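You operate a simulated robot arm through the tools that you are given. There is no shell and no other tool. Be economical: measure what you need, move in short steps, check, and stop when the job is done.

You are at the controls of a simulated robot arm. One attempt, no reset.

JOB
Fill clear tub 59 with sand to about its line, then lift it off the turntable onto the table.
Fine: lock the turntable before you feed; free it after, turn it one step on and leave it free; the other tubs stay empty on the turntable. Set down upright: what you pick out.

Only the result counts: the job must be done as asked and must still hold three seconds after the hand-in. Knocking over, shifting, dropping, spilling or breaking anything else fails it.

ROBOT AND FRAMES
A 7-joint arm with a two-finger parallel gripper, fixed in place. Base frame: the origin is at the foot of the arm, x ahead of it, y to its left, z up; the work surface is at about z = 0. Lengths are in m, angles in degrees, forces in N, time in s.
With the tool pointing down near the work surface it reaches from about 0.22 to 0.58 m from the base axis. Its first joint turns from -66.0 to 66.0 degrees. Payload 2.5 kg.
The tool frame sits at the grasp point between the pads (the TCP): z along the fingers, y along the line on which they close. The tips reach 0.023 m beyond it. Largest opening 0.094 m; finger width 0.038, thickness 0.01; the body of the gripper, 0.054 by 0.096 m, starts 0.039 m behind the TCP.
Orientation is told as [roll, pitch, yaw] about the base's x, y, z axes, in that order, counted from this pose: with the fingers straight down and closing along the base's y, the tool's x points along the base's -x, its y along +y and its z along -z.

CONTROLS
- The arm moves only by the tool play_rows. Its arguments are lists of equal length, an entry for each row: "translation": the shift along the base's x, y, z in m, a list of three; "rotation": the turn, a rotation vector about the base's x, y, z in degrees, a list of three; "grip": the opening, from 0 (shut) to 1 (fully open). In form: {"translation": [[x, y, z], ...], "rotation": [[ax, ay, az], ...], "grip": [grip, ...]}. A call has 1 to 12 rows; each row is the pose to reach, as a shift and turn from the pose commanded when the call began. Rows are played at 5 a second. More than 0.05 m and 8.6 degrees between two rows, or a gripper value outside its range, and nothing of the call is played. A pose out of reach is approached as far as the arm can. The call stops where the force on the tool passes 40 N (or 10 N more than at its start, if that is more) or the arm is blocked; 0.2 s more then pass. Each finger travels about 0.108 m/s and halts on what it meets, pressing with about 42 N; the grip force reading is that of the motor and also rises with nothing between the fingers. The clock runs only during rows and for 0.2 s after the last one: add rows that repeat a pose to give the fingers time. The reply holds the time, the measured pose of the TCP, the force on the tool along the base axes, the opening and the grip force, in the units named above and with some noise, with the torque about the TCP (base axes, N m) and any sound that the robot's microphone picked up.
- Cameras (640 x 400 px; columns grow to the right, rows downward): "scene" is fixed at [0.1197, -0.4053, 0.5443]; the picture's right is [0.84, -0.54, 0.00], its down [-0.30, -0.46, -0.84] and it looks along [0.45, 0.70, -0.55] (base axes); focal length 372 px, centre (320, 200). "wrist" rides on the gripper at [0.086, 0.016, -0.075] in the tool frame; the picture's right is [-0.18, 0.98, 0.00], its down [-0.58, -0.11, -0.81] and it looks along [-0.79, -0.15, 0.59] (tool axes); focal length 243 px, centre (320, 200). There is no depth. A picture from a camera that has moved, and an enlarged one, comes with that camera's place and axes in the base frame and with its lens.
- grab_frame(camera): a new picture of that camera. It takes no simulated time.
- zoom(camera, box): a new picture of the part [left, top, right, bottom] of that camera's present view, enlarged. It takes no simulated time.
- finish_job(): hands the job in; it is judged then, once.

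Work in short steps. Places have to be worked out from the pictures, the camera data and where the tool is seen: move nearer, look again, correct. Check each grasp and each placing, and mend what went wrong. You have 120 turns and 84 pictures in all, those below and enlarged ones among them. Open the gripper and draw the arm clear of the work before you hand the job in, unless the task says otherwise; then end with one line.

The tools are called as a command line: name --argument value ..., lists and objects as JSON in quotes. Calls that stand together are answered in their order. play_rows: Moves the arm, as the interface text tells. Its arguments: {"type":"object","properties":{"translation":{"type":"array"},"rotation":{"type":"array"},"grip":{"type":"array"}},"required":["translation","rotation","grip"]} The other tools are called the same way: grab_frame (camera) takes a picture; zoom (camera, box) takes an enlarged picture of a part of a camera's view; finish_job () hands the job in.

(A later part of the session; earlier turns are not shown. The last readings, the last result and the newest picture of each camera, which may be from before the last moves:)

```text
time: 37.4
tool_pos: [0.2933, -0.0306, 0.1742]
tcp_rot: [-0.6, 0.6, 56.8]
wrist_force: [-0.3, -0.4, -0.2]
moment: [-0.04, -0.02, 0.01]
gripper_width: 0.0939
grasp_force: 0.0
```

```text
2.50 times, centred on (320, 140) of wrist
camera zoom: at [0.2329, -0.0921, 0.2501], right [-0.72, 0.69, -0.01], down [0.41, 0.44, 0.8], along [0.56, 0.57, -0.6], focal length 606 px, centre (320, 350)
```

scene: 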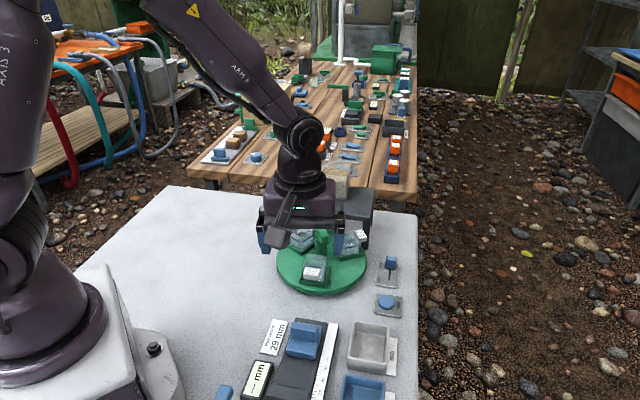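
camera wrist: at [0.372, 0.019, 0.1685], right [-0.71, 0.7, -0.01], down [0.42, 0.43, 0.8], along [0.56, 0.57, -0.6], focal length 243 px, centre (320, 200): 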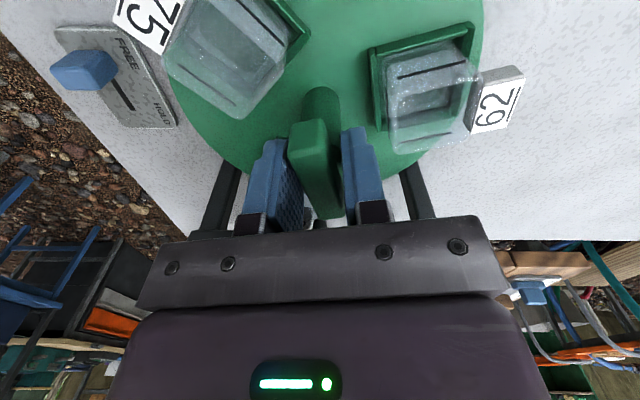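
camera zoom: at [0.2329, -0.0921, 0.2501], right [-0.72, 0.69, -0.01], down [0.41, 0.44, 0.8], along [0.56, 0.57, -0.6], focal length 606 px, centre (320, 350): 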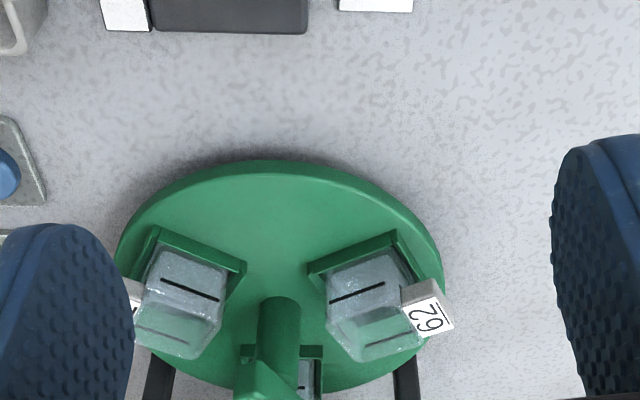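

Tub 59 now sits centred under the spout, and the other two tubs are symmetric. Next I'll slide the knob to HOLD.

play_rows --translation '[[0.045, 0, 0], [0.09, 0, 0], [0.135, -0.003, 0], [0.18, -0.004, 0], [0.21, -0.005, -0.02], [0.225, -0.005, -0.05], [0.225, -0.005, -0.07], [0.225, -0.005, -0.1], [0.225, -0.005, -0.134]]' --rotation '[[0, 0, -3], [0, 0, -6], [0, 0, -9], [0, 0, -12], [0, 0, -12], [0, 0, -12], [0, 0, -12], [0, 0, -12], [0, 0, -12]]' --grip '[0.9, 0.8, 0.6, 0.55, 0.55, 0.55, 0.55, 0.55, 0.55]'

zoom --camera "scene" --box '[300, 200, 460, 320]'

```text
time: 39.4
tool_pos: [0.5178, -0.0359, 0.0385]
tcp_rot: [-0.4, 0.6, 44.9]
wrist_force: [-0.1, -0.4, 0.6]
moment: [0.02, 0.01, -0.02]
gripper_width: 0.0516
grasp_force: 0.2
```

```text
3.33 times, centred on (380, 260) of scene
camera zoom: at [0.1197, -0.4053, 0.5443], right [0.84, -0.54, 0.0], down [-0.3, -0.46, -0.84], along [0.45, 0.7, -0.55], focal length 1240 px, centre (120, 0)
```

zoom: 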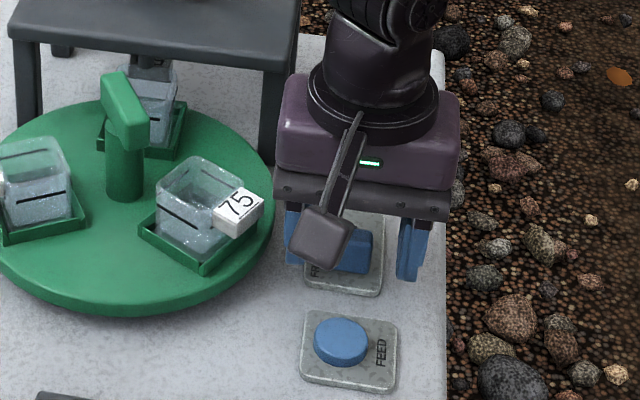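

Straddling the knob. I'll close and slide it toward HOLD.

play_rows --translation '[[0, 0, 0], [0, 0, 0], [0, 0, 0], [0.006, 0.006, 0], [0.012, 0.012, 0], [0.018, 0.018, 0], [0.024, 0.024, 0], [0.027, 0.027, 0]]' --rotation '[[0, 0, 0], [0, 0, 0], [0, 0, 0], [0, 0, 0], [0, 0, 0], [0, 0, 0], [0, 0, 0], [0, 0, 0]]' --grip '[0.1, 0.1, 0.1, 0.1, 0.1, 0.1, 0.1, 0.1]'

play_rows --translation '[[0, 0, 0], [0, 0, 0], [0, 0, 0], [-0.005, -0.005, 0.04], [-0.02, -0.02, 0.07], [-0.03, -0.04, 0.08]]' --rotation '[[0, 0, 0], [0, 0, 0], [0, 0, 0], [0, 0, 0], [0, 0, 0], [0, 0, 0]]' --grip '[0.3, 0.5, 0.5, 0.5, 0.3, 0.1]'

zoom --camera "scene" --box '[280, 190, 440, 310]'

```text
time: 41.1
tool_pos: [0.544, -0.0096, 0.0389]
tcp_rot: [-0.4, 0.9, 44.8]
wrist_force: [-3.6, -13.0, -2.0]
moment: [0.73, -0.54, 0.01]
gripper_width: 0.0213
grasp_force: 44.6
```

```text
time: 42.5
tool_pos: [0.5143, -0.0479, 0.1191]
tcp_rot: [-0.4, 0.5, 45.0]
wrist_force: [1.0, 0.2, 0.2]
moment: [0.01, 0.01, 0.01]
gripper_width: 0.0093
grasp_force: 0.1
```

```text
3.33 times, centred on (360, 250) of scene
camera zoom: at [0.1197, -0.4053, 0.5443], right [0.84, -0.54, 0.0], down [-0.3, -0.46, -0.84], along [0.45, 0.7, -0.55], focal length 1240 px, centre (187, 33)
```

zoom: 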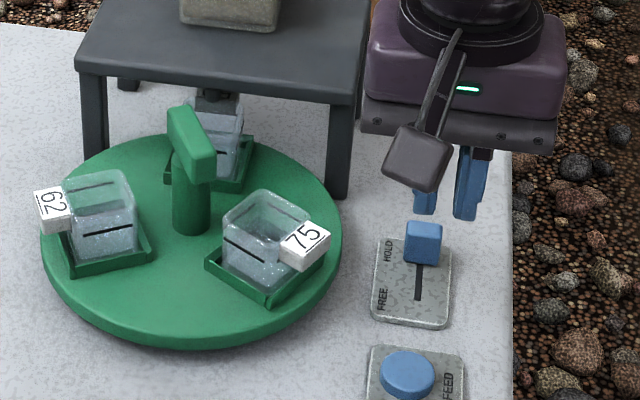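

Knob is at HOLD. I'll bring the closed fingertips above the feed button, at about (0.471, -0.077).

play_rows --translation '[[-0.02, -0.015, 0], [-0.043, -0.029, -0.02], [-0.043, -0.029, -0.055], [-0.043, -0.029, -0.055]]' --rotation '[[0, 0, 0], [0, 0, 0], [0, 0, 0], [0, 0, 0]]' --grip '[0, 0, 0, 0]'

zoom --camera "scene" --box '[340, 250, 440, 330]'

zoom --camera "wrist" --box '[240, 60, 400, 220]'

```text
time: 43.5
tool_pos: [0.4717, -0.077, 0.0646]
tcp_rot: [-0.5, 0.6, 44.9]
wrist_force: [-0.6, 0.5, 0.5]
moment: [-0.01, 0.0, 0.02]
gripper_width: 0.0
grasp_force: 41.9
```

```text
5.00 times, centred on (390, 290) of scene
camera zoom: at [0.1197, -0.4053, 0.5443], right [0.84, -0.54, 0.0], down [-0.3, -0.46, -0.84], along [0.45, 0.7, -0.55], focal length 1861 px, centre (-30, -250)
```

zoom: 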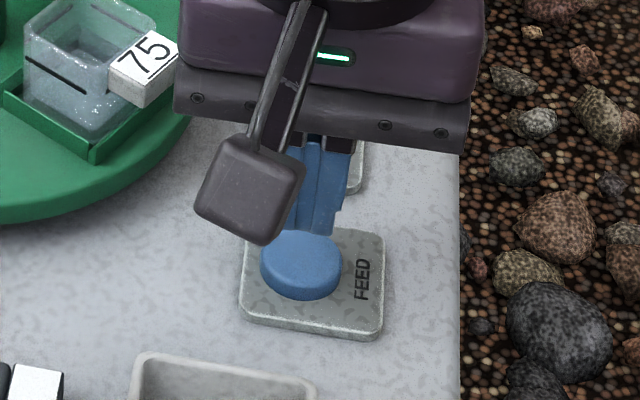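

```text
2.50 times, centred on (320, 140) of wrist
camera zoom: at [0.399, -0.1245, 0.1391], right [-0.56, 0.83, -0.01], down [0.49, 0.34, 0.8], along [0.67, 0.45, -0.6], focal length 606 px, centre (320, 350)
```

zoom: 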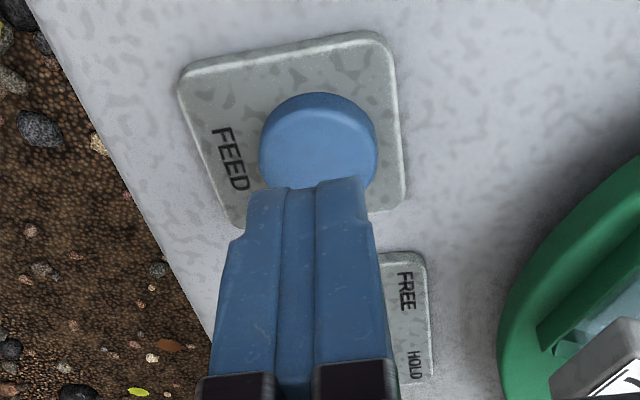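

The fingertips are over the button. I'll make one brief press and rise, then check the fill.

play_rows --translation '[[0, -0.001, -0.012], [0, -0.001, -0.02], [0, -0.001, -0.026], [0, -0.001, -0.012], [0, -0.001, -0.005]]' --rotation '[[0, 0, 0], [0, 0, 0], [0, 0, 0], [0, 0, 0], [0, 0, 0]]' --grip '[0, 0, 0, 0, 0]'

zoom --camera "scene" --box '[300, 190, 380, 250]'

```text
time: 44.8
tool_pos: [0.4723, -0.0786, 0.0604]
tcp_rot: [-0.5, 0.5, 44.9]
wrist_force: [0.4, -0.3, -0.1]
moment: [0.0, 0.0, 0.01]
gripper_width: 0.0003
grasp_force: 41.7
```

```text
6.67 times, centred on (340, 220) of scene
camera zoom: at [0.1197, -0.4053, 0.5443], right [0.84, -0.54, 0.0], down [-0.3, -0.46, -0.84], along [0.45, 0.7, -0.55], focal length 2481 px, centre (187, 67)
```

zoom: 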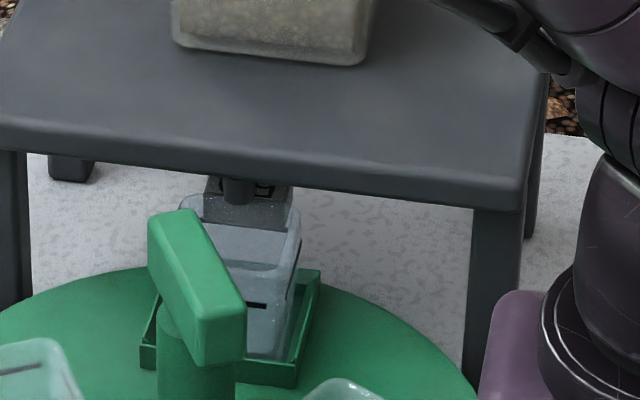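

No sand and no sound. I'll press more slowly and read the contact force.

play_rows --translation '[[0, 0, -0.012], [0, 0, -0.018], [0, 0, -0.022]]' --rotation '[[0, 0, 0], [0, 0, 0], [0, 0, 0]]' --grip '[0, 0, 0]'

zoom --camera "scene" --box '[300, 190, 380, 250]'

```text
time: 45.5
tool_pos: [0.4733, -0.0784, 0.0352]
tcp_rot: [-0.4, 0.6, 44.9]
wrist_force: [-0.9, 0.3, 0.0]
moment: [-0.02, -0.01, 0.0]
gripper_width: 0.0
grasp_force: 41.8
```

```text
6.67 times, centred on (340, 220) of scene
camera zoom: at [0.1197, -0.4053, 0.5443], right [0.84, -0.54, 0.0], down [-0.3, -0.46, -0.84], along [0.45, 0.7, -0.55], focal length 2481 px, centre (187, 67)
```

zoom: 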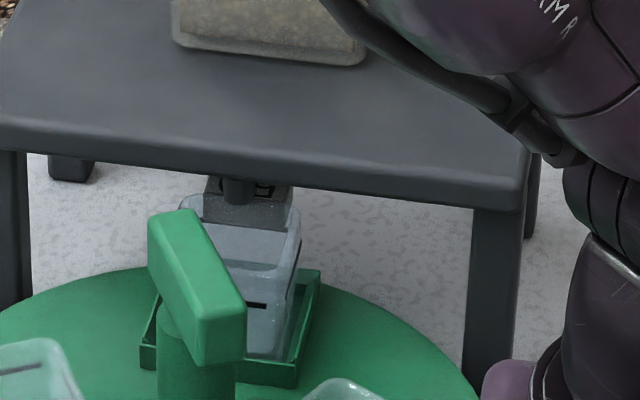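

Still no contact with the tip at z 0.012. Lowering in small increments.

play_rows --translation '[[0, 0, -0.003], [0, 0, -0.005]]' --rotation '[[0, 0, 0], [0, 0, 0]]' --grip '[0, 0]'

zoom --camera "wrist" --box '[240, 60, 400, 220]'

```text
time: 46.1
tool_pos: [0.4725, -0.0778, 0.0322]
tcp_rot: [-0.4, 0.6, 44.9]
wrist_force: [-2.0, 2.6, 8.6]
moment: [0.1, -0.02, 0.05]
gripper_width: 0.0
grasp_force: 41.9
heard: click
```

```text
2.50 times, centred on (320, 140) of wrist
camera zoom: at [0.3995, -0.1259, 0.1064], right [-0.56, 0.83, -0.01], down [0.49, 0.34, 0.8], along [0.66, 0.45, -0.6], focal length 606 px, centre (320, 350)
```

zoom: 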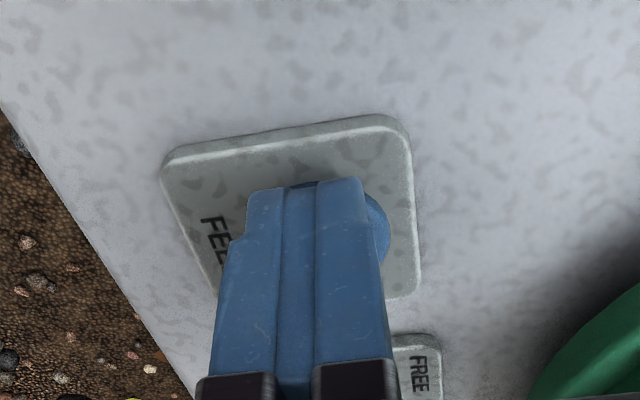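

Click heard, so the button was pressed. I'll release straight away and look at the tub.

play_rows --translation '[[0, 0, 0.008]]' --rotation '[[0, 0, 0]]' --grip '[0]'

zoom --camera "scene" --box '[300, 190, 380, 250]'

```text
time: 46.5
tool_pos: [0.4706, -0.0775, 0.0389]
tcp_rot: [-0.4, 0.7, 44.8]
wrist_force: [0.0, -0.5, 1.2]
moment: [0.01, 0.02, -0.02]
gripper_width: 0.0
grasp_force: 41.6
```

```text
6.67 times, centred on (340, 220) of scene
camera zoom: at [0.1197, -0.4053, 0.5443], right [0.84, -0.54, 0.0], down [-0.3, -0.46, -0.84], along [0.45, 0.7, -0.55], focal length 2481 px, centre (187, 67)
```

zoom: 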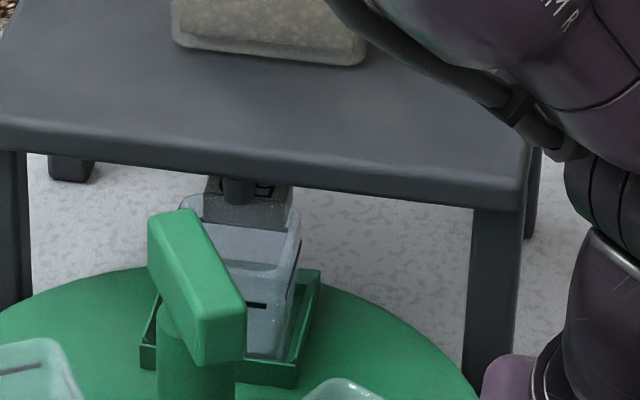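

No sand visible yet. I'll press again for a bit longer and look while it is held.

play_rows --translation '[[0, 0, -0.007], [0, 0, -0.0095], [0, 0, -0.0095]]' --rotation '[[0, 0, 0], [0, 0, 0], [0, 0, 0]]' --grip '[0, 0, 0]'

zoom --camera "scene" --box '[300, 190, 380, 250]'

```text
time: 47.4
tool_pos: [0.4735, -0.0783, 0.0295]
tcp_rot: [-0.5, 0.6, 44.9]
wrist_force: [-4.4, 0.5, 13.3]
moment: [0.12, -0.01, 0.03]
gripper_width: 0.0
grasp_force: 41.7
heard: click
```

```text
6.67 times, centred on (340, 220) of scene
camera zoom: at [0.1196, -0.4053, 0.5443], right [0.84, -0.54, 0.0], down [-0.3, -0.46, -0.84], along [0.45, 0.7, -0.55], focal length 2481 px, centre (187, 67)
```

zoom: 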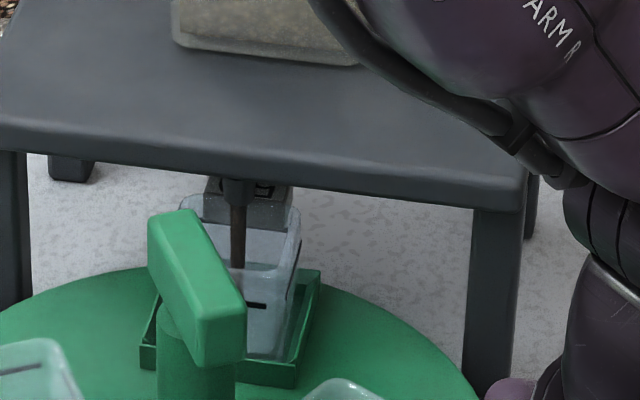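

Sand is flowing into tub 59. I'll hold another 0.6 s and check.

play_rows --translation '[[0, 0, 0], [0, 0, 0]]' --rotation '[[0, 0, 0], [0, 0, 0]]' --grip '[0, 0]'

zoom --camera "scene" --box '[300, 190, 380, 250]'

```text
time: 48.0
tool_pos: [0.472, -0.0782, 0.0299]
tcp_rot: [-0.5, 0.7, 45.0]
wrist_force: [-2.8, 0.4, 13.6]
moment: [0.14, -0.05, 0.02]
gripper_width: 0.0001
grasp_force: 41.8
```

```text
6.67 times, centred on (340, 220) of scene
camera zoom: at [0.1196, -0.4053, 0.5443], right [0.84, -0.54, 0.0], down [-0.3, -0.46, -0.84], along [0.45, 0.7, -0.55], focal length 2481 px, centre (187, 67)
```

zoom: 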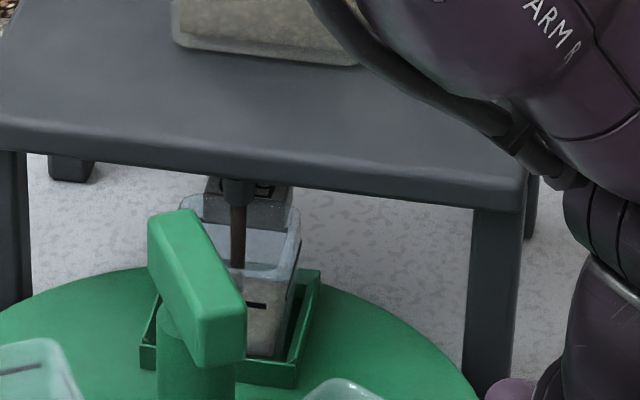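

zoom --camera "scene" --box '[330, 205, 350, 240]'

```text
11.43 times, centred on (340, 222) of scene
camera zoom: at [0.1196, -0.4053, 0.5443], right [0.84, -0.54, 0.0], down [-0.3, -0.46, -0.84], along [0.45, 0.7, -0.55], focal length 4253 px, centre (91, -57)
```

zoom: 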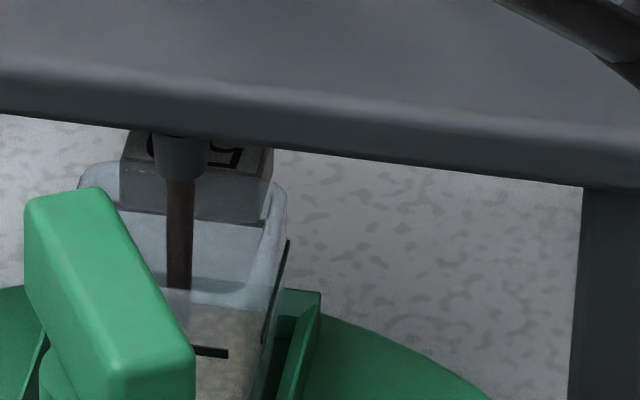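

zoom --camera "scene" --box '[325, 215, 350, 237]'

```text
16.00 times, centred on (338, 226) of scene
camera zoom: at [0.1196, -0.4053, 0.5443], right [0.84, -0.54, 0.0], down [-0.3, -0.46, -0.84], along [0.45, 0.7, -0.55], focal length 5954 px, centre (40, -216)
```

zoom: 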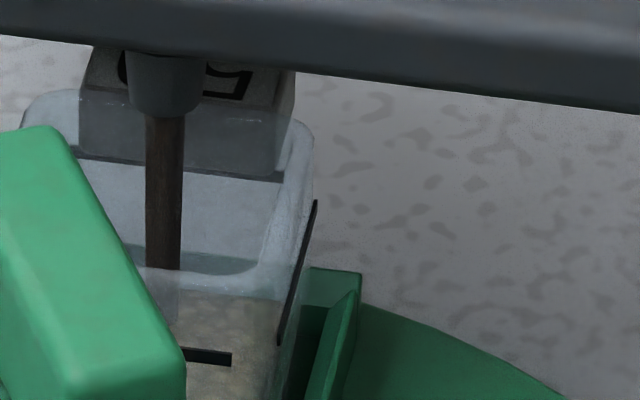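

The sand's back edge is still well below the line, at roughly a third. I'll hold another 0.6 s.

play_rows --translation '[[0, 0, 0], [0, 0, 0]]' --rotation '[[0, 0, 0], [0, 0, 0]]' --grip '[0, 0]'

zoom --camera "scene" --box '[325, 220, 350, 242]'

```text
time: 48.5
tool_pos: [0.4728, -0.0783, 0.0308]
tcp_rot: [-0.5, 0.6, 44.9]
wrist_force: [-0.5, -0.7, 14.3]
moment: [0.09, -0.06, -0.03]
gripper_width: 0.0002
grasp_force: 42.0
```

```text
16.00 times, centred on (338, 231) of scene
camera zoom: at [0.1196, -0.4053, 0.5443], right [0.84, -0.54, 0.0], down [-0.3, -0.46, -0.84], along [0.45, 0.7, -0.55], focal length 5954 px, centre (40, -296)
```

zoom: 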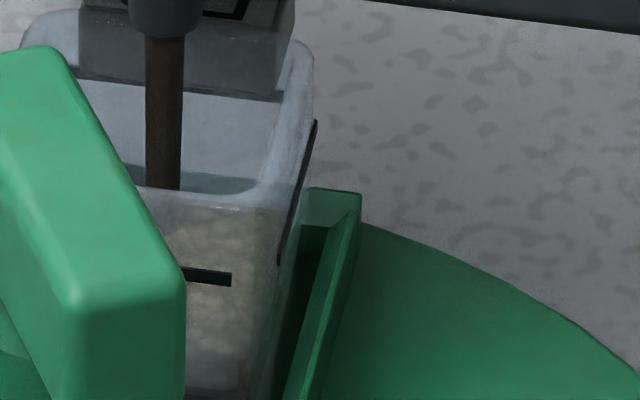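

The level is still below the line's back end (row 120 in this view). Holding another 0.6 s.

play_rows --translation '[[0, 0, 0], [0, 0, 0]]' --rotation '[[0, 0, 0], [0, 0, 0]]' --grip '[0, 0]'

zoom --camera "scene" --box '[325, 220, 350, 242]'

```text
time: 49.1
tool_pos: [0.4717, -0.0788, 0.0311]
tcp_rot: [-0.6, 0.6, 45.0]
wrist_force: [1.6, -0.2, 14.3]
moment: [0.08, -0.13, -0.02]
gripper_width: 0.0
grasp_force: 41.8
```

```text
16.00 times, centred on (338, 231) of scene
camera zoom: at [0.1196, -0.4053, 0.5443], right [0.84, -0.54, 0.0], down [-0.3, -0.46, -0.84], along [0.45, 0.7, -0.55], focal length 5954 px, centre (40, -296)
```

zoom: 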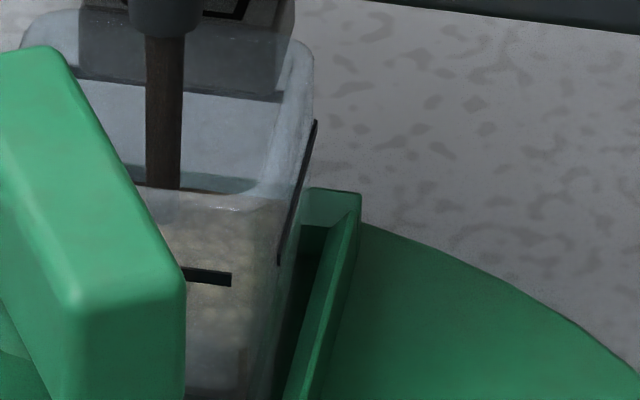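

The level front edge seems to be near row 335 and the line is at 275. Holding about 1 s more.

play_rows --translation '[[0, 0, 0], [0, 0, 0], [0, 0, 0], [0, 0, 0]]' --rotation '[[0, 0, 0], [0, 0, 0], [0, 0, 0], [0, 0, 0]]' --grip '[0, 0, 0, 0]'

zoom --camera "scene" --box '[325, 220, 350, 242]'

```text
time: 50.1
tool_pos: [0.4729, -0.0782, 0.0313]
tcp_rot: [-0.4, 0.6, 44.9]
wrist_force: [2.5, -1.7, 13.8]
moment: [0.1, -0.19, -0.05]
gripper_width: 0.0
grasp_force: 41.5
```

```text
16.00 times, centred on (338, 231) of scene
camera zoom: at [0.1196, -0.4053, 0.5443], right [0.84, -0.54, 0.0], down [-0.3, -0.46, -0.84], along [0.45, 0.7, -0.55], focal length 5954 px, centre (40, -296)
```

zoom: 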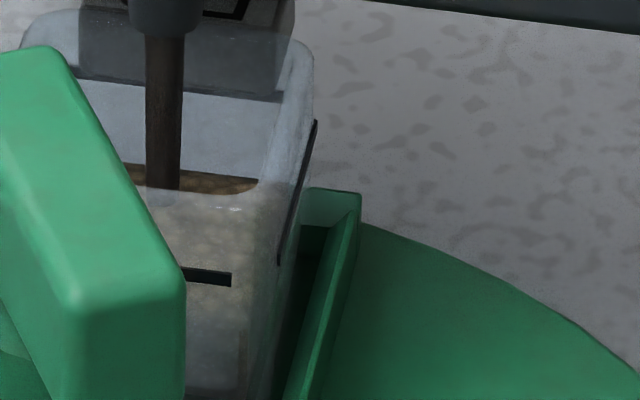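

The sand surface is now visible above the front rim (back edge around row 172). It needs to reach roughly row 120–130 to meet the line. Holding 1.2 s.

play_rows --translation '[[0, 0, 0], [0, 0, 0], [0, 0, 0], [0, 0, 0], [0, 0, 0]]' --rotation '[[0, 0, 0], [0, 0, 0], [0, 0, 0], [0, 0, 0], [0, 0, 0]]' --grip '[0, 0, 0, 0, 0]'

zoom --camera "scene" --box '[325, 220, 350, 242]'

```text
time: 51.4
tool_pos: [0.4731, -0.0782, 0.0303]
tcp_rot: [-0.4, 0.6, 44.9]
wrist_force: [4.0, -1.2, 14.3]
moment: [0.11, -0.2, -0.04]
gripper_width: 0.0003
grasp_force: 42.0
```

```text
16.00 times, centred on (338, 231) of scene
camera zoom: at [0.1196, -0.4053, 0.5443], right [0.84, -0.54, 0.0], down [-0.3, -0.46, -0.84], along [0.45, 0.7, -0.55], focal length 5954 px, centre (40, -296)
```

zoom: 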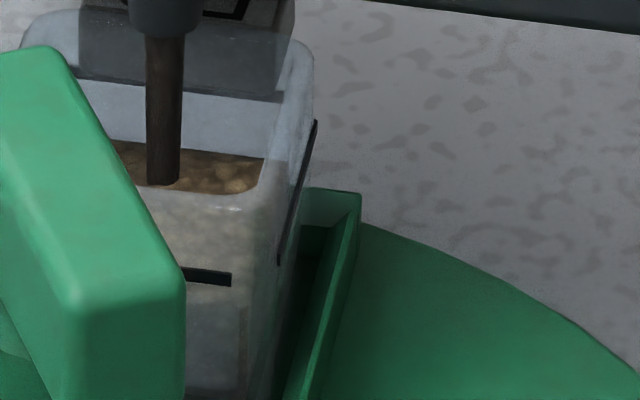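

By rim-relative measure the sand is about 5 mm short of the line and rising about 3 mm/s. Holding 1.2 s more.

play_rows --translation '[[0, 0, 0], [0, 0, 0], [0, 0, 0], [0, 0, 0], [0, 0, 0]]' --rotation '[[0, 0, 0], [0, 0, 0], [0, 0, 0], [0, 0, 0], [0, 0, 0]]' --grip '[0, 0, 0, 0, 0]'

zoom --camera "scene" --box '[325, 220, 350, 242]'

```text
time: 52.5
tool_pos: [0.4718, -0.077, 0.0306]
tcp_rot: [-0.3, 0.5, 45.0]
wrist_force: [2.8, -0.5, 14.9]
moment: [0.12, -0.2, -0.04]
gripper_width: 0.0001
grasp_force: 42.6
```

```text
16.00 times, centred on (338, 231) of scene
camera zoom: at [0.1196, -0.4053, 0.5443], right [0.84, -0.54, 0.0], down [-0.3, -0.46, -0.84], along [0.45, 0.7, -0.55], focal length 5954 px, centre (40, -296)
```

zoom: 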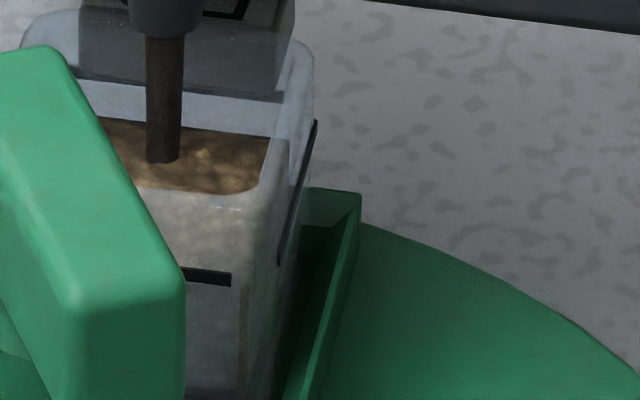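

The surface front edge is now right around the line. A short extra moment, then release.

play_rows --translation '[[0, 0, 0], [0, 0, 0.01], [0, 0, 0.03]]' --rotation '[[0, 0, 0], [0, 0, 0], [0, 0, 0]]' --grip '[0, 0, 0]'

zoom --camera "scene" --box '[325, 220, 350, 242]'

```text
time: 53.4
tool_pos: [0.4718, -0.0784, 0.0587]
tcp_rot: [-0.3, 0.7, 44.9]
wrist_force: [0.3, 0.4, 0.2]
moment: [0.0, 0.0, 0.02]
gripper_width: 0.0
grasp_force: 42.0
```

```text
16.00 times, centred on (338, 231) of scene
camera zoom: at [0.1197, -0.4053, 0.5443], right [0.84, -0.54, 0.0], down [-0.3, -0.46, -0.84], along [0.45, 0.7, -0.55], focal length 5954 px, centre (40, -296)
```

zoom: 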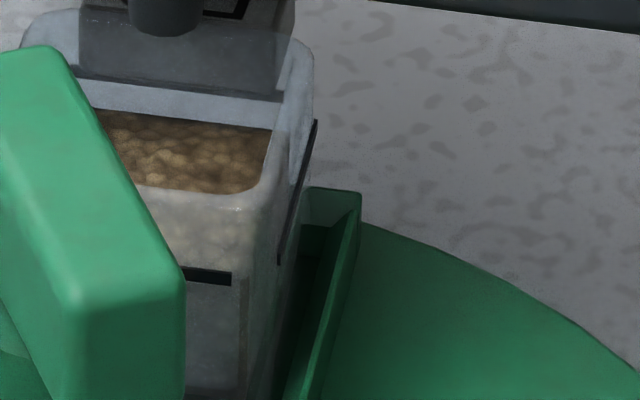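

The sand meets the line and the flow has stopped. Now I'll free the turntable: back to the knob at HOLD.

play_rows --translation '[[0, 0, 0.05], [0.03, 0.025, 0.06], [0.06, 0.055, 0.06], [0.071, 0.068, 0.06], [0.071, 0.068, 0.02], [0.071, 0.068, -0.02], [0.071, 0.068, -0.02], [0.071, 0.068, -0.02], [0.071, 0.068, -0.02]]' --rotation '[[0, 0, 0], [0, 0, 0], [0, 0, 0], [0, 0, 0], [0, 0, 0], [0, 0, 0], [0, 0, 0], [0, 0, 0], [0, 0, 0]]' --grip '[0, 0.3, 0.55, 0.55, 0.55, 0.55, 0.1, 0.1, 0.1]'

play_rows --translation '[[-0.006, -0.006, 0], [-0.012, -0.013, 0], [-0.018, -0.019, 0], [-0.024, -0.025, 0], [-0.027, -0.028, 0]]' --rotation '[[0, 0, 0], [0, 0, 0], [0, 0, 0], [0, 0, 0], [0, 0, 0]]' --grip '[0.1, 0.1, 0.1, 0.1, 0.1]'

```text
time: 55.4
tool_pos: [0.5435, -0.0108, 0.0404]
tcp_rot: [-0.6, 0.6, 44.8]
wrist_force: [4.2, -4.0, -4.0]
moment: [0.17, -0.14, 0.02]
gripper_width: 0.0213
grasp_force: 45.3
```

```text
time: 56.5
tool_pos: [0.5179, -0.0362, 0.0406]
tcp_rot: [-0.5, 0.2, 45.0]
wrist_force: [9.7, 6.3, 8.0]
moment: [-0.52, 0.65, 0.0]
gripper_width: 0.0211
grasp_force: 44.7
```

Slider is back at FREE. I'll release, confirm, and go above the handle at yaw 71.

play_rows --translation '[[0, 0, 0], [0, 0, 0], [0, 0, 0.04], [0, 0, 0.08], [0, 0, 0.12], [-0.02, 0.03, 0.125], [-0.04, 0.06, 0.125], [-0.06, 0.09, 0.125], [-0.0835, 0.1165, 0.125]]' --rotation '[[0, 0, 0], [0, 0, 0], [0, 0, 0], [0, 0, 0], [0, 0, 5], [0, 0, 11], [0, 0, 17], [0, 0, 23], [0, 0, 26]]' --grip '[0.3, 0.5, 0.5, 0.5, 0.5, 0.45, 0.45, 0.45, 0.45]'

zoom --camera "scene" --box '[260, 180, 420, 300]'

```text
time: 58.5
tool_pos: [0.4317, 0.0782, 0.1639]
tcp_rot: [-0.4, 0.6, 71.0]
wrist_force: [-0.5, -0.7, -0.4]
moment: [0.03, -0.02, -0.02]
gripper_width: 0.0424
grasp_force: 0.0
```

```text
3.33 times, centred on (340, 240) of scene
camera zoom: at [0.1197, -0.4053, 0.5443], right [0.84, -0.54, 0.0], down [-0.3, -0.46, -0.84], along [0.45, 0.7, -0.55], focal length 1240 px, centre (253, 67)
```

zoom: 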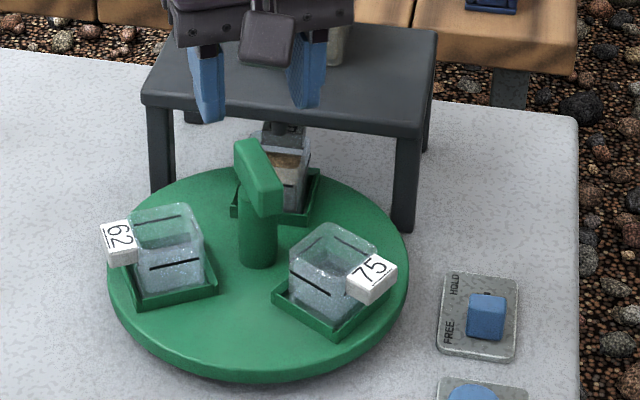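

Knob is at FREE. I'll descend, cage the bar and begin turning + in gentle rows.

play_rows --translation '[[0.0025, 0.002, -0.03], [0.0025, 0.002, -0.06], [0.0025, 0.002, -0.072], [0.0025, 0.002, -0.072], [0.0025, 0.002, -0.072]]' --rotation '[[0, 0, 0], [0, 0, 0], [0, 0, 0], [0, 0, 0], [0, 0, 0]]' --grip '[0.45, 0.45, 0.45, 0.27, 0.27]'

play_rows --translation '[[0, 0, 0], [0, 0, 0], [0, 0, 0], [0, 0, 0], [0, 0, 0], [0, 0, 0], [0, 0, 0], [0, 0, 0], [0, 0, 0], [0, 0, 0], [0, 0, 0], [0, 0, 0]]' --rotation '[[0, 0, 4], [0, 0, 8], [0, 0, 12], [0, 0, 16], [0, 0, 20], [0, 0, 24], [0, 0, 28], [0, 0, 32], [0, 0, 36], [0, 0, 40], [0, 0, 44], [0, 0, 46]]' --grip '[0.27, 0.27, 0.27, 0.27, 0.27, 0.27, 0.27, 0.27, 0.27, 0.27, 0.27, 0.27]'

zoom --camera "scene" --box '[260, 180, 420, 300]'

```text
time: 59.8
tool_pos: [0.4348, 0.0817, 0.0923]
tcp_rot: [-0.3, 0.7, 70.9]
wrist_force: [-0.6, 0.0, -0.5]
moment: [-0.01, 0.01, 0.0]
gripper_width: 0.0253
grasp_force: 0.2
```

```text
time: 62.4
tool_pos: [0.4364, 0.0774, 0.0922]
tcp_rot: [-0.4, 1.0, 116.3]
wrist_force: [6.0, -20.5, 11.7]
moment: [0.82, 0.49, -2.51]
gripper_width: 0.0421
grasp_force: 44.6
```

```text
3.33 times, centred on (340, 240) of scene
camera zoom: at [0.1196, -0.4054, 0.5443], right [0.84, -0.54, 0.0], down [-0.3, -0.46, -0.84], along [0.45, 0.7, -0.55], focal length 1240 px, centre (253, 67)
```

zoom: 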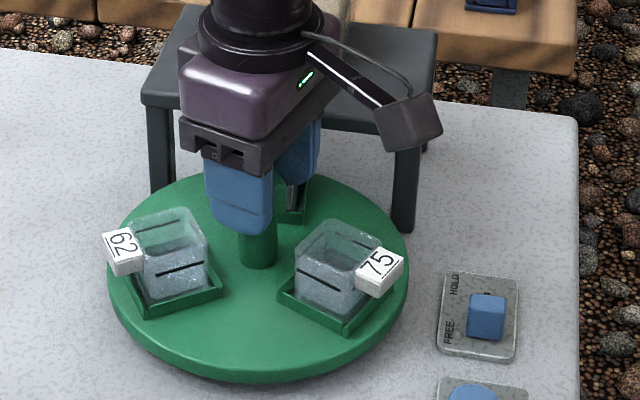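

The table hardly moved and the bar forced the fingers open (moment 2.5 Nm), so it's being held. I'll back off the rotation at once, then open and look.

play_rows --translation '[[0, 0, 0], [0, 0, 0], [0, 0, 0], [0, 0, 0], [0, 0, 0], [0, 0, 0], [0, 0, 0], [0, 0, 0], [0, 0, 0], [0, 0, 0]]' --rotation '[[0, 0, -5], [0, 0, -10], [0, 0, -15], [0, 0, -20], [0, 0, -25], [0, 0, -30], [0, 0, -35], [0, 0, -39], [0, 0, -41], [0, 0, -41]]' --grip '[0.27, 0.27, 0.27, 0.27, 0.27, 0.27, 0.27, 0.27, 0.27, 0.4]'

grab_frame --camera "wrist"

```text
time: 64.5
tool_pos: [0.4347, 0.0799, 0.0922]
tcp_rot: [-0.4, 0.6, 75.7]
wrist_force: [0.4, 1.1, 0.6]
moment: [0.0, -0.04, 0.02]
gripper_width: 0.0377
grasp_force: 0.1
```

```text
22 pictures are left
camera wrist: at [0.397, 0.002, 0.1675], right [-0.91, 0.42, -0.01], down [0.24, 0.55, 0.8], along [0.34, 0.72, -0.6], focal length 243 px, centre (320, 200)
```

wrist: 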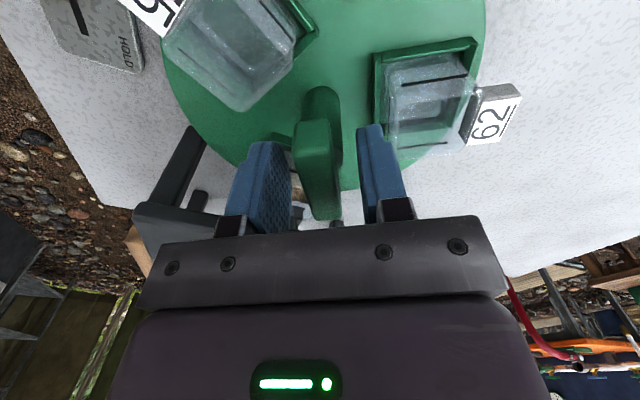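

I'll clamp and test small turns each way, reading the moment, to tell whether it's locked or blocked on one side.

play_rows --translation '[[0, 0, 0], [0, 0, 0], [0, 0, 0]]' --rotation '[[0, 0, 0], [0, 0, 0], [0, 0, 0]]' --grip '[0.1, 0.1, 0.1]'

play_rows --translation '[[0, 0, 0], [0, 0, 0], [0, 0, 0], [0, 0, 0]]' --rotation '[[0, 0, -3], [0, 0, -6], [0, 0, -9], [0, 0, -9]]' --grip '[0.1, 0.1, 0.1, 0.1]'

play_rows --translation '[[0, 0, 0], [0, 0, 0], [0, 0, 0], [0, 0, 0]]' --rotation '[[0, 0, 3], [0, 0, 6], [0, 0, 9], [0, 0, 9]]' --grip '[0.1, 0.1, 0.1, 0.1]'

```text
time: 65.3
tool_pos: [0.434, 0.0797, 0.0937]
tcp_rot: [-0.3, 0.6, 75.9]
wrist_force: [-0.3, 1.1, 2.2]
moment: [-0.06, 0.2, -0.03]
gripper_width: 0.0236
grasp_force: 45.0
```

```text
time: 66.3
tool_pos: [0.4333, 0.0791, 0.0915]
tcp_rot: [-0.3, 0.6, 66.7]
wrist_force: [-0.6, 2.1, -5.6]
moment: [0.19, 0.2, 0.0]
gripper_width: 0.0234
grasp_force: 44.5
```

```text
time: 67.3
tool_pos: [0.4336, 0.0807, 0.0934]
tcp_rot: [-0.4, 0.7, 75.9]
wrist_force: [-4.9, 0.7, -3.7]
moment: [1.05, 0.02, 0.02]
gripper_width: 0.0235
grasp_force: 44.8
```

It's free between 67 and 76, so the obstruction lies beyond. I'll feel for it slowly in the + direction while clamped.

play_rows --translation '[[0, 0, 0], [0, 0, 0], [0, 0, 0], [0, 0, 0], [0, 0, 0]]' --rotation '[[0, 0, 2], [0, 0, 4], [0, 0, 6], [0, 0, 8], [0, 0, 8]]' --grip '[0.1, 0.1, 0.1, 0.1, 0.1]'

zoom --camera "scene" --box '[300, 190, 380, 250]'

```text
time: 68.5
tool_pos: [0.4352, 0.0802, 0.0919]
tcp_rot: [-0.4, 0.6, 83.9]
wrist_force: [-8.3, 1.9, 1.8]
moment: [0.35, 0.37, -0.15]
gripper_width: 0.0235
grasp_force: 45.0
```

```text
6.67 times, centred on (340, 220) of scene
camera zoom: at [0.1197, -0.4053, 0.5443], right [0.84, -0.54, 0.0], down [-0.3, -0.46, -0.84], along [0.45, 0.7, -0.55], focal length 2481 px, centre (187, 67)
```

zoom: 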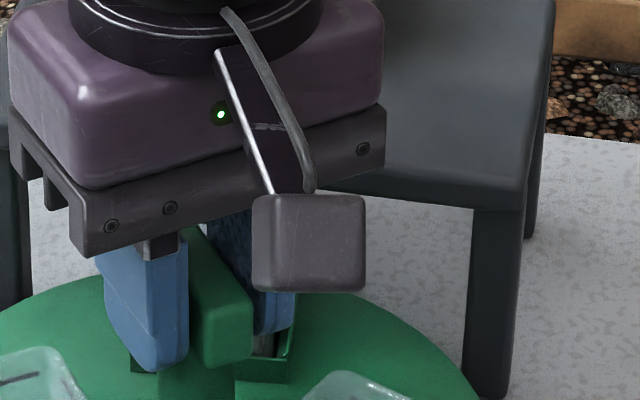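

It still follows (moment only -0.15). I'll continue in small clamped steps.

play_rows --translation '[[0, 0, 0], [0, 0, 0], [0, 0, 0], [0, 0, 0], [0, 0, 0]]' --rotation '[[0, 0, 2], [0, 0, 4], [0, 0, 6], [0, 0, 8], [0, 0, 8]]' --grip '[0.1, 0.1, 0.1, 0.1, 0.1]'

```text
time: 69.8
tool_pos: [0.4352, 0.0803, 0.0916]
tcp_rot: [-0.4, 0.5, 91.6]
wrist_force: [-11.2, 7.9, 10.6]
moment: [0.25, 0.65, -2.15]
gripper_width: 0.0238
grasp_force: 45.0
```

There's a strong moment (-2.15) at yaw 91.6, so something resists the + way here. I'll turn back and feel the - direction the same way.

play_rows --translation '[[0, 0, 0], [0, 0, 0], [0, 0, 0], [0, 0, 0], [0, 0, 0], [0, 0, 0], [0, 0, 0], [0, 0, 0]]' --rotation '[[0, 0, -4], [0, 0, -8], [0, 0, -12], [0, 0, -16], [0, 0, -20], [0, 0, -24], [0, 0, -27], [0, 0, -27]]' --grip '[0.1, 0.1, 0.1, 0.1, 0.1, 0.1, 0.1, 0.1]'

play_rows --translation '[[0, 0, 0], [0, 0, 0], [0, 0, 0], [0, 0, 0]]' --rotation '[[0, 0, -4], [0, 0, -8], [0, 0, -10], [0, 0, -10]]' --grip '[0.1, 0.1, 0.1, 0.1]'

```text
time: 71.5
tool_pos: [0.4343, 0.0813, 0.0931]
tcp_rot: [-0.3, 0.6, 64.7]
wrist_force: [-12.6, 7.0, 16.8]
moment: [-0.73, 0.86, -0.03]
gripper_width: 0.0232
grasp_force: 44.7
```

```text
time: 72.5
tool_pos: [0.4337, 0.0791, 0.0923]
tcp_rot: [-0.2, 0.6, 54.9]
wrist_force: [-24.0, 6.5, 22.7]
moment: [0.86, 0.23, 0.01]
gripper_width: 0.0236
grasp_force: 45.0
```

The - way is free with no twisting resistance. The + side looks like the table's end of travel after the big turn, so I'll make the one-tub step (120°) in the - direction: loosen to a cage and turn from 55 toward -50.

play_rows --translation '[[0, 0, 0], [0, 0, 0], [0, 0, 0], [0, 0, 0], [0, 0, 0], [0, 0, 0], [0, 0, 0], [0, 0, 0], [0, 0, 0], [0, 0, 0], [0, 0, 0], [0, 0, 0]]' --rotation '[[0, 0, 0], [0, 0, -5], [0, 0, -10], [0, 0, -15], [0, 0, -20], [0, 0, -25], [0, 0, -30], [0, 0, -35], [0, 0, -40], [0, 0, -45], [0, 0, -50], [0, 0, -50]]' --grip '[0.28, 0.28, 0.28, 0.28, 0.28, 0.28, 0.28, 0.28, 0.28, 0.28, 0.28, 0.28]'

zoom --camera "scene" --box '[260, 180, 420, 300]'

```text
time: 75.2
tool_pos: [0.4338, 0.0793, 0.0926]
tcp_rot: [-0.4, 0.6, 4.9]
wrist_force: [0.7, 0.8, 0.2]
moment: [-0.03, -0.01, -0.01]
gripper_width: 0.0265
grasp_force: 0.1
```

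```text
3.33 times, centred on (340, 240) of scene
camera zoom: at [0.1197, -0.4053, 0.5443], right [0.84, -0.54, 0.0], down [-0.3, -0.46, -0.84], along [0.45, 0.7, -0.55], focal length 1240 px, centre (253, 67)
```

zoom: 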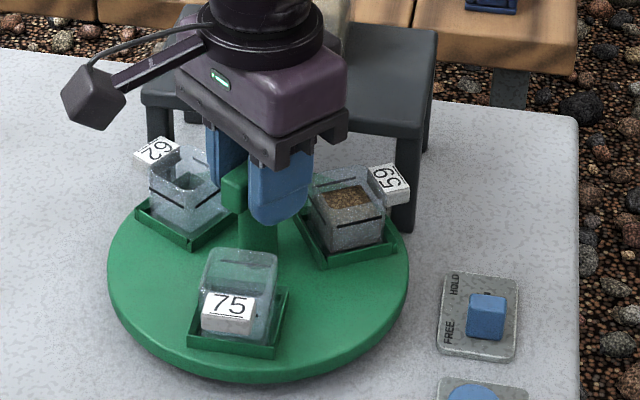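

The table follows. Continuing to about yaw -52 (caged), then clamp and settle at -49.

play_rows --translation '[[0, 0, 0], [0, 0, 0], [0, 0, 0], [0, 0, 0], [0, 0, 0], [0, 0, 0], [0, 0, 0], [0, 0, 0], [0, 0, 0], [0, 0, 0], [0, 0, 0], [0, 0, 0]]' --rotation '[[0, 0, -5], [0, 0, -10], [0, 0, -15], [0, 0, -20], [0, 0, -25], [0, 0, -30], [0, 0, -35], [0, 0, -40], [0, 0, -45], [0, 0, -50], [0, 0, -54], [0, 0, -54]]' --grip '[0.28, 0.28, 0.28, 0.28, 0.28, 0.28, 0.28, 0.28, 0.28, 0.28, 0.28, 0.28]'

play_rows --translation '[[0, 0, 0], [0, 0, 0], [0, 0, 0]]' --rotation '[[0, 0, 0], [0, 0, 0], [0, 0, 0]]' --grip '[0.1, 0.1, 0.1]'

zoom --camera "scene" --box '[260, 180, 420, 300]'

```text
time: 77.8
tool_pos: [0.4355, 0.079, 0.0918]
tcp_rot: [-0.5, 0.8, -49.2]
wrist_force: [-0.1, -0.1, 0.3]
moment: [-0.01, 0.0, 0.01]
gripper_width: 0.0265
grasp_force: 0.2
```

```text
time: 78.5
tool_pos: [0.4341, 0.0818, 0.0932]
tcp_rot: [-0.3, 0.7, -49.0]
wrist_force: [12.2, 6.9, -9.4]
moment: [0.09, -0.53, -0.02]
gripper_width: 0.0235
grasp_force: 45.7
```

```text
3.33 times, centred on (340, 240) of scene
camera zoom: at [0.1197, -0.4053, 0.5443], right [0.84, -0.54, 0.0], down [-0.3, -0.46, -0.84], along [0.45, 0.7, -0.55], focal length 1240 px, centre (253, 67)
```

zoom: 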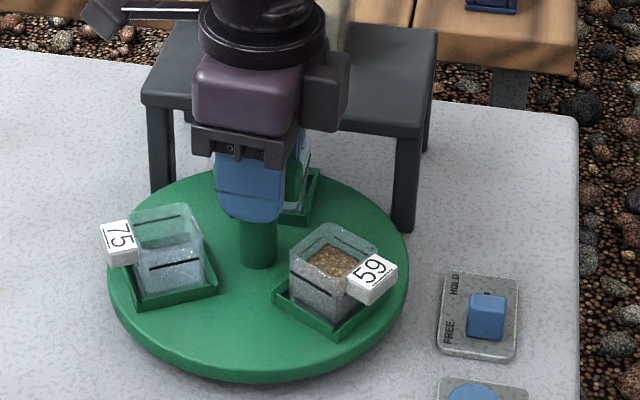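

Exactly one step on: tub 75 is where 62 was and 59 is where 75 was. I'll release the bar, rise, and swing round toward yaw 106 over tub 59.

play_rows --translation '[[0, 0, 0], [0, 0, 0], [0, 0, 0.04], [0, 0, 0.09], [0, 0, 0.1], [0, 0, 0.1], [0, 0, 0.1], [0, 0, 0.1], [0, 0, 0.1], [0, 0, 0.1], [0, 0, 0.1], [0, 0, 0.1]]' --rotation '[[0, 0, 0], [0, 0, 0], [0, 0, 0], [0, 0, 0], [0, 0, 8.4], [0, 0, 16.8], [0, 0, 25.2], [0, 0, 33.6], [0, 0, 42], [0, 0, 50.4], [0, 0, 58.8], [0, 0, 67.2]]' --grip '[0.42, 0.42, 0.42, 0.42, 0.6, 0.8, 1, 1, 1, 1, 1, 1]'

play_rows --translation '[[0, 0, 0], [0, 0, 0], [0, 0, 0], [0, -0.01, 0], [0, -0.02, 0], [0.005, -0.03, 0], [0.01, -0.04, 0], [0.015, -0.05, 0], [0.018, -0.06, 0], [0.018, -0.065, 0], [0.018, -0.067, -0.01]]' --rotation '[[0, 0, 8.4], [0, 0, 16.8], [0, 0, 25.2], [0, 0, 33.6], [0, 0, 42], [0, 0, 50.4], [0, 0, 58.8], [0, 0, 67.2], [0, 0, 75.6], [0, 0, 84], [0, 0, 88]]' --grip '[1, 1, 1, 1, 1, 1, 1, 1, 1, 1, 1]'

grab_frame --camera "wrist"

zoom --camera "scene" --box '[260, 180, 420, 300]'

```text
time: 81.2
tool_pos: [0.4351, 0.0803, 0.1915]
tcp_rot: [-0.3, 0.6, 18.4]
wrist_force: [-0.2, 0.2, 0.7]
moment: [0.01, 0.06, -0.01]
gripper_width: 0.0942
grasp_force: 0.1
```

```text
time: 83.5
tool_pos: [0.4526, 0.0139, 0.1816]
tcp_rot: [-0.4, 0.6, 106.1]
wrist_force: [-0.3, -0.1, -0.2]
moment: [0.01, 0.01, -0.02]
gripper_width: 0.0938
grasp_force: 0.0
```

```text
18 pictures are left
camera wrist: at [0.4607, -0.0727, 0.2563], right [-1.0, -0.1, -0.01], down [-0.07, 0.6, 0.8], along [-0.07, 0.8, -0.6], focal length 243 px, centre (320, 200)
```

wrist: 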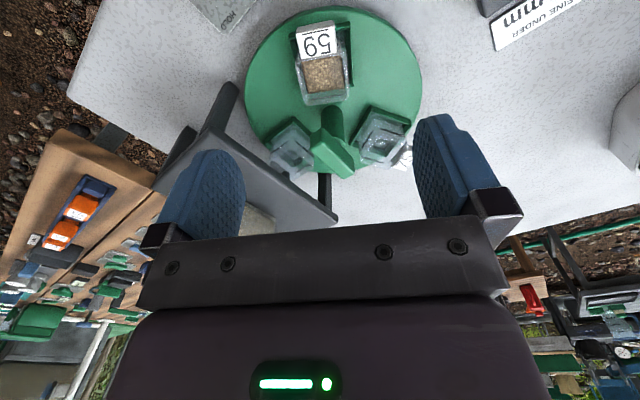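

```text
3.33 times, centred on (340, 240) of scene
camera zoom: at [0.1197, -0.4053, 0.5443], right [0.84, -0.54, 0.0], down [-0.3, -0.46, -0.84], along [0.45, 0.7, -0.55], focal length 1240 px, centre (253, 67)
```

zoom: 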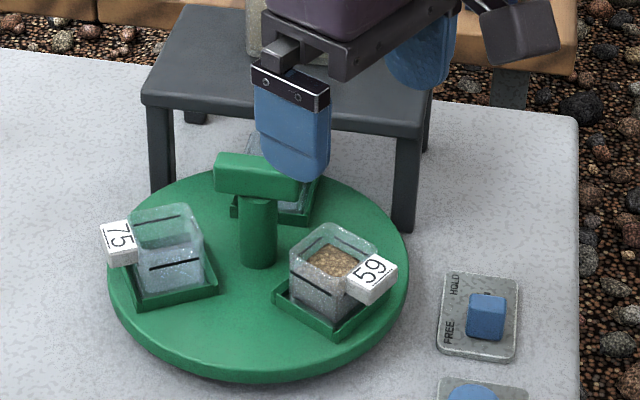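

Tub 59 is centred near (0.450, 0.031). I'll grip slightly outboard, at (0.4515, 0.0215), so the hand clears the handle. Descending partway first to check.

play_rows --translation '[[0, 0.004, -0.04], [-0.001, 0.0076, -0.08], [-0.001, 0.0076, -0.1]]' --rotation '[[0, 0, 0], [0, 0, 0], [0, 0, 0]]' --grip '[0.8, 0.75, 0.75]'

grab_frame --camera "wrist"

zoom --camera "scene" --box '[280, 200, 400, 300]'

```text
time: 84.3
tool_pos: [0.4518, 0.0215, 0.0831]
tcp_rot: [-0.3, 0.7, 106.2]
wrist_force: [0.0, 0.8, -0.9]
moment: [-0.01, -0.02, -0.02]
gripper_width: 0.0702
grasp_force: 0.0
```

```text
16 pictures are left
camera wrist: at [0.4602, -0.0651, 0.1581], right [-1.0, -0.1, -0.01], down [-0.07, 0.6, 0.8], along [-0.07, 0.8, -0.6], focal length 243 px, centre (320, 200)
```

wrist: 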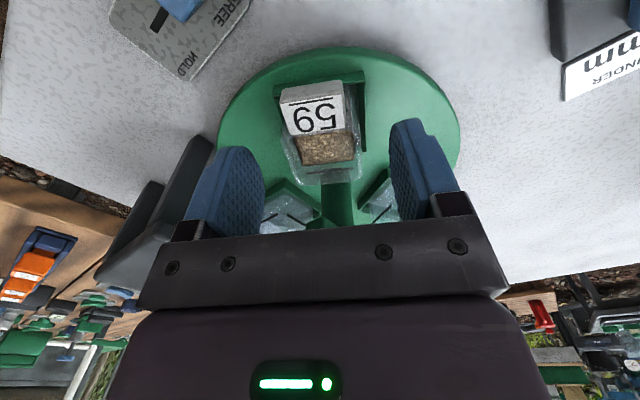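

```text
4.00 times, centred on (340, 250) of scene
camera zoom: at [0.1197, -0.4053, 0.5443], right [0.84, -0.54, 0.0], down [-0.3, -0.46, -0.84], along [0.45, 0.7, -0.55], focal length 1489 px, centre (240, 0)
```

zoom: 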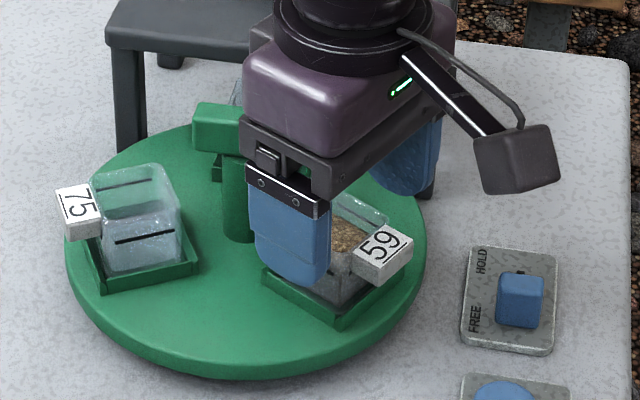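

The tub is centred between the fingers. Lowering to z 0.053 and closing.

play_rows --translation '[[0, 0, -0.015], [0, 0, -0.03], [0, 0, -0.03], [0, 0, -0.03], [0, 0, -0.03], [0, 0, -0.03]]' --rotation '[[0, 0, 0], [0, 0, 0], [0, 0, 0], [0, 0, 0], [0, 0, 0], [0, 0, 0]]' --grip '[0.75, 0.75, 0.6, 0.5, 0.3, 0.3]'

zoom --camera "scene" --box '[280, 200, 400, 300]'

```text
time: 85.8
tool_pos: [0.452, 0.0225, 0.0534]
tcp_rot: [-0.3, 0.7, 106.1]
wrist_force: [-3.7, -0.2, 1.4]
moment: [-0.48, 0.21, 0.2]
gripper_width: 0.0509
grasp_force: 44.8
```

```text
4.00 times, centred on (340, 250) of scene
camera zoom: at [0.1197, -0.4053, 0.5443], right [0.84, -0.54, 0.0], down [-0.3, -0.46, -0.84], along [0.45, 0.7, -0.55], focal length 1489 px, centre (240, 0)
```

zoom: 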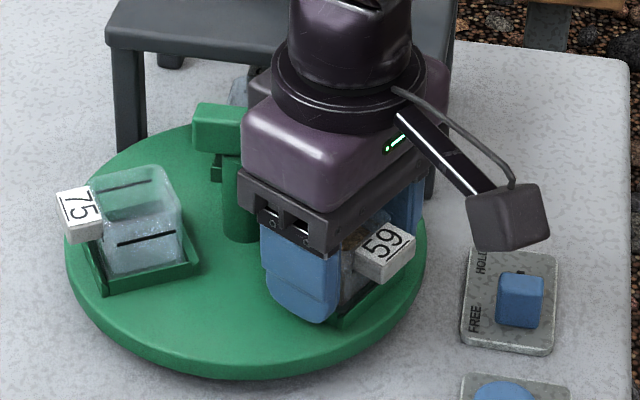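

Width 51 mm seems larger than the tub (about 42–45 mm), so I may be on the tray wall. I'll open, raise 12 mm and re-close to compare.

play_rows --translation '[[0, 0, 0], [0, 0, 0], [0, 0, 0.012], [0, 0, 0.012], [0, 0, 0.012], [0, 0, 0.012]]' --rotation '[[0, 0, 0], [0, 0, 0], [0, 0, 0], [0, 0, 0], [0, 0, 0], [0, 0, 0]]' --grip '[0.7, 0.7, 0.7, 0.5, 0.3, 0.3]'

zoom --camera "scene" --box '[310, 220, 380, 290]'

```text
time: 87.2
tool_pos: [0.4519, 0.0216, 0.0649]
tcp_rot: [-0.4, 0.7, 106.1]
wrist_force: [-0.2, -0.5, -0.5]
moment: [-0.04, 0.03, -0.01]
gripper_width: 0.0394
grasp_force: 41.8
```

```text
5.71 times, centred on (345, 255) of scene
camera zoom: at [0.1197, -0.4053, 0.5443], right [0.84, -0.54, 0.0], down [-0.3, -0.46, -0.84], along [0.45, 0.7, -0.55], focal length 2126 px, centre (177, -114)
```

zoom: 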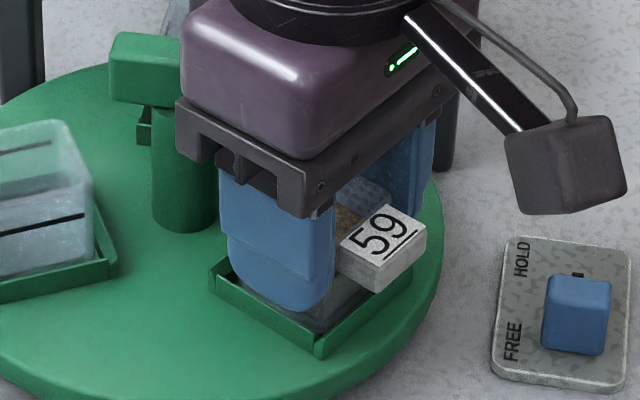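

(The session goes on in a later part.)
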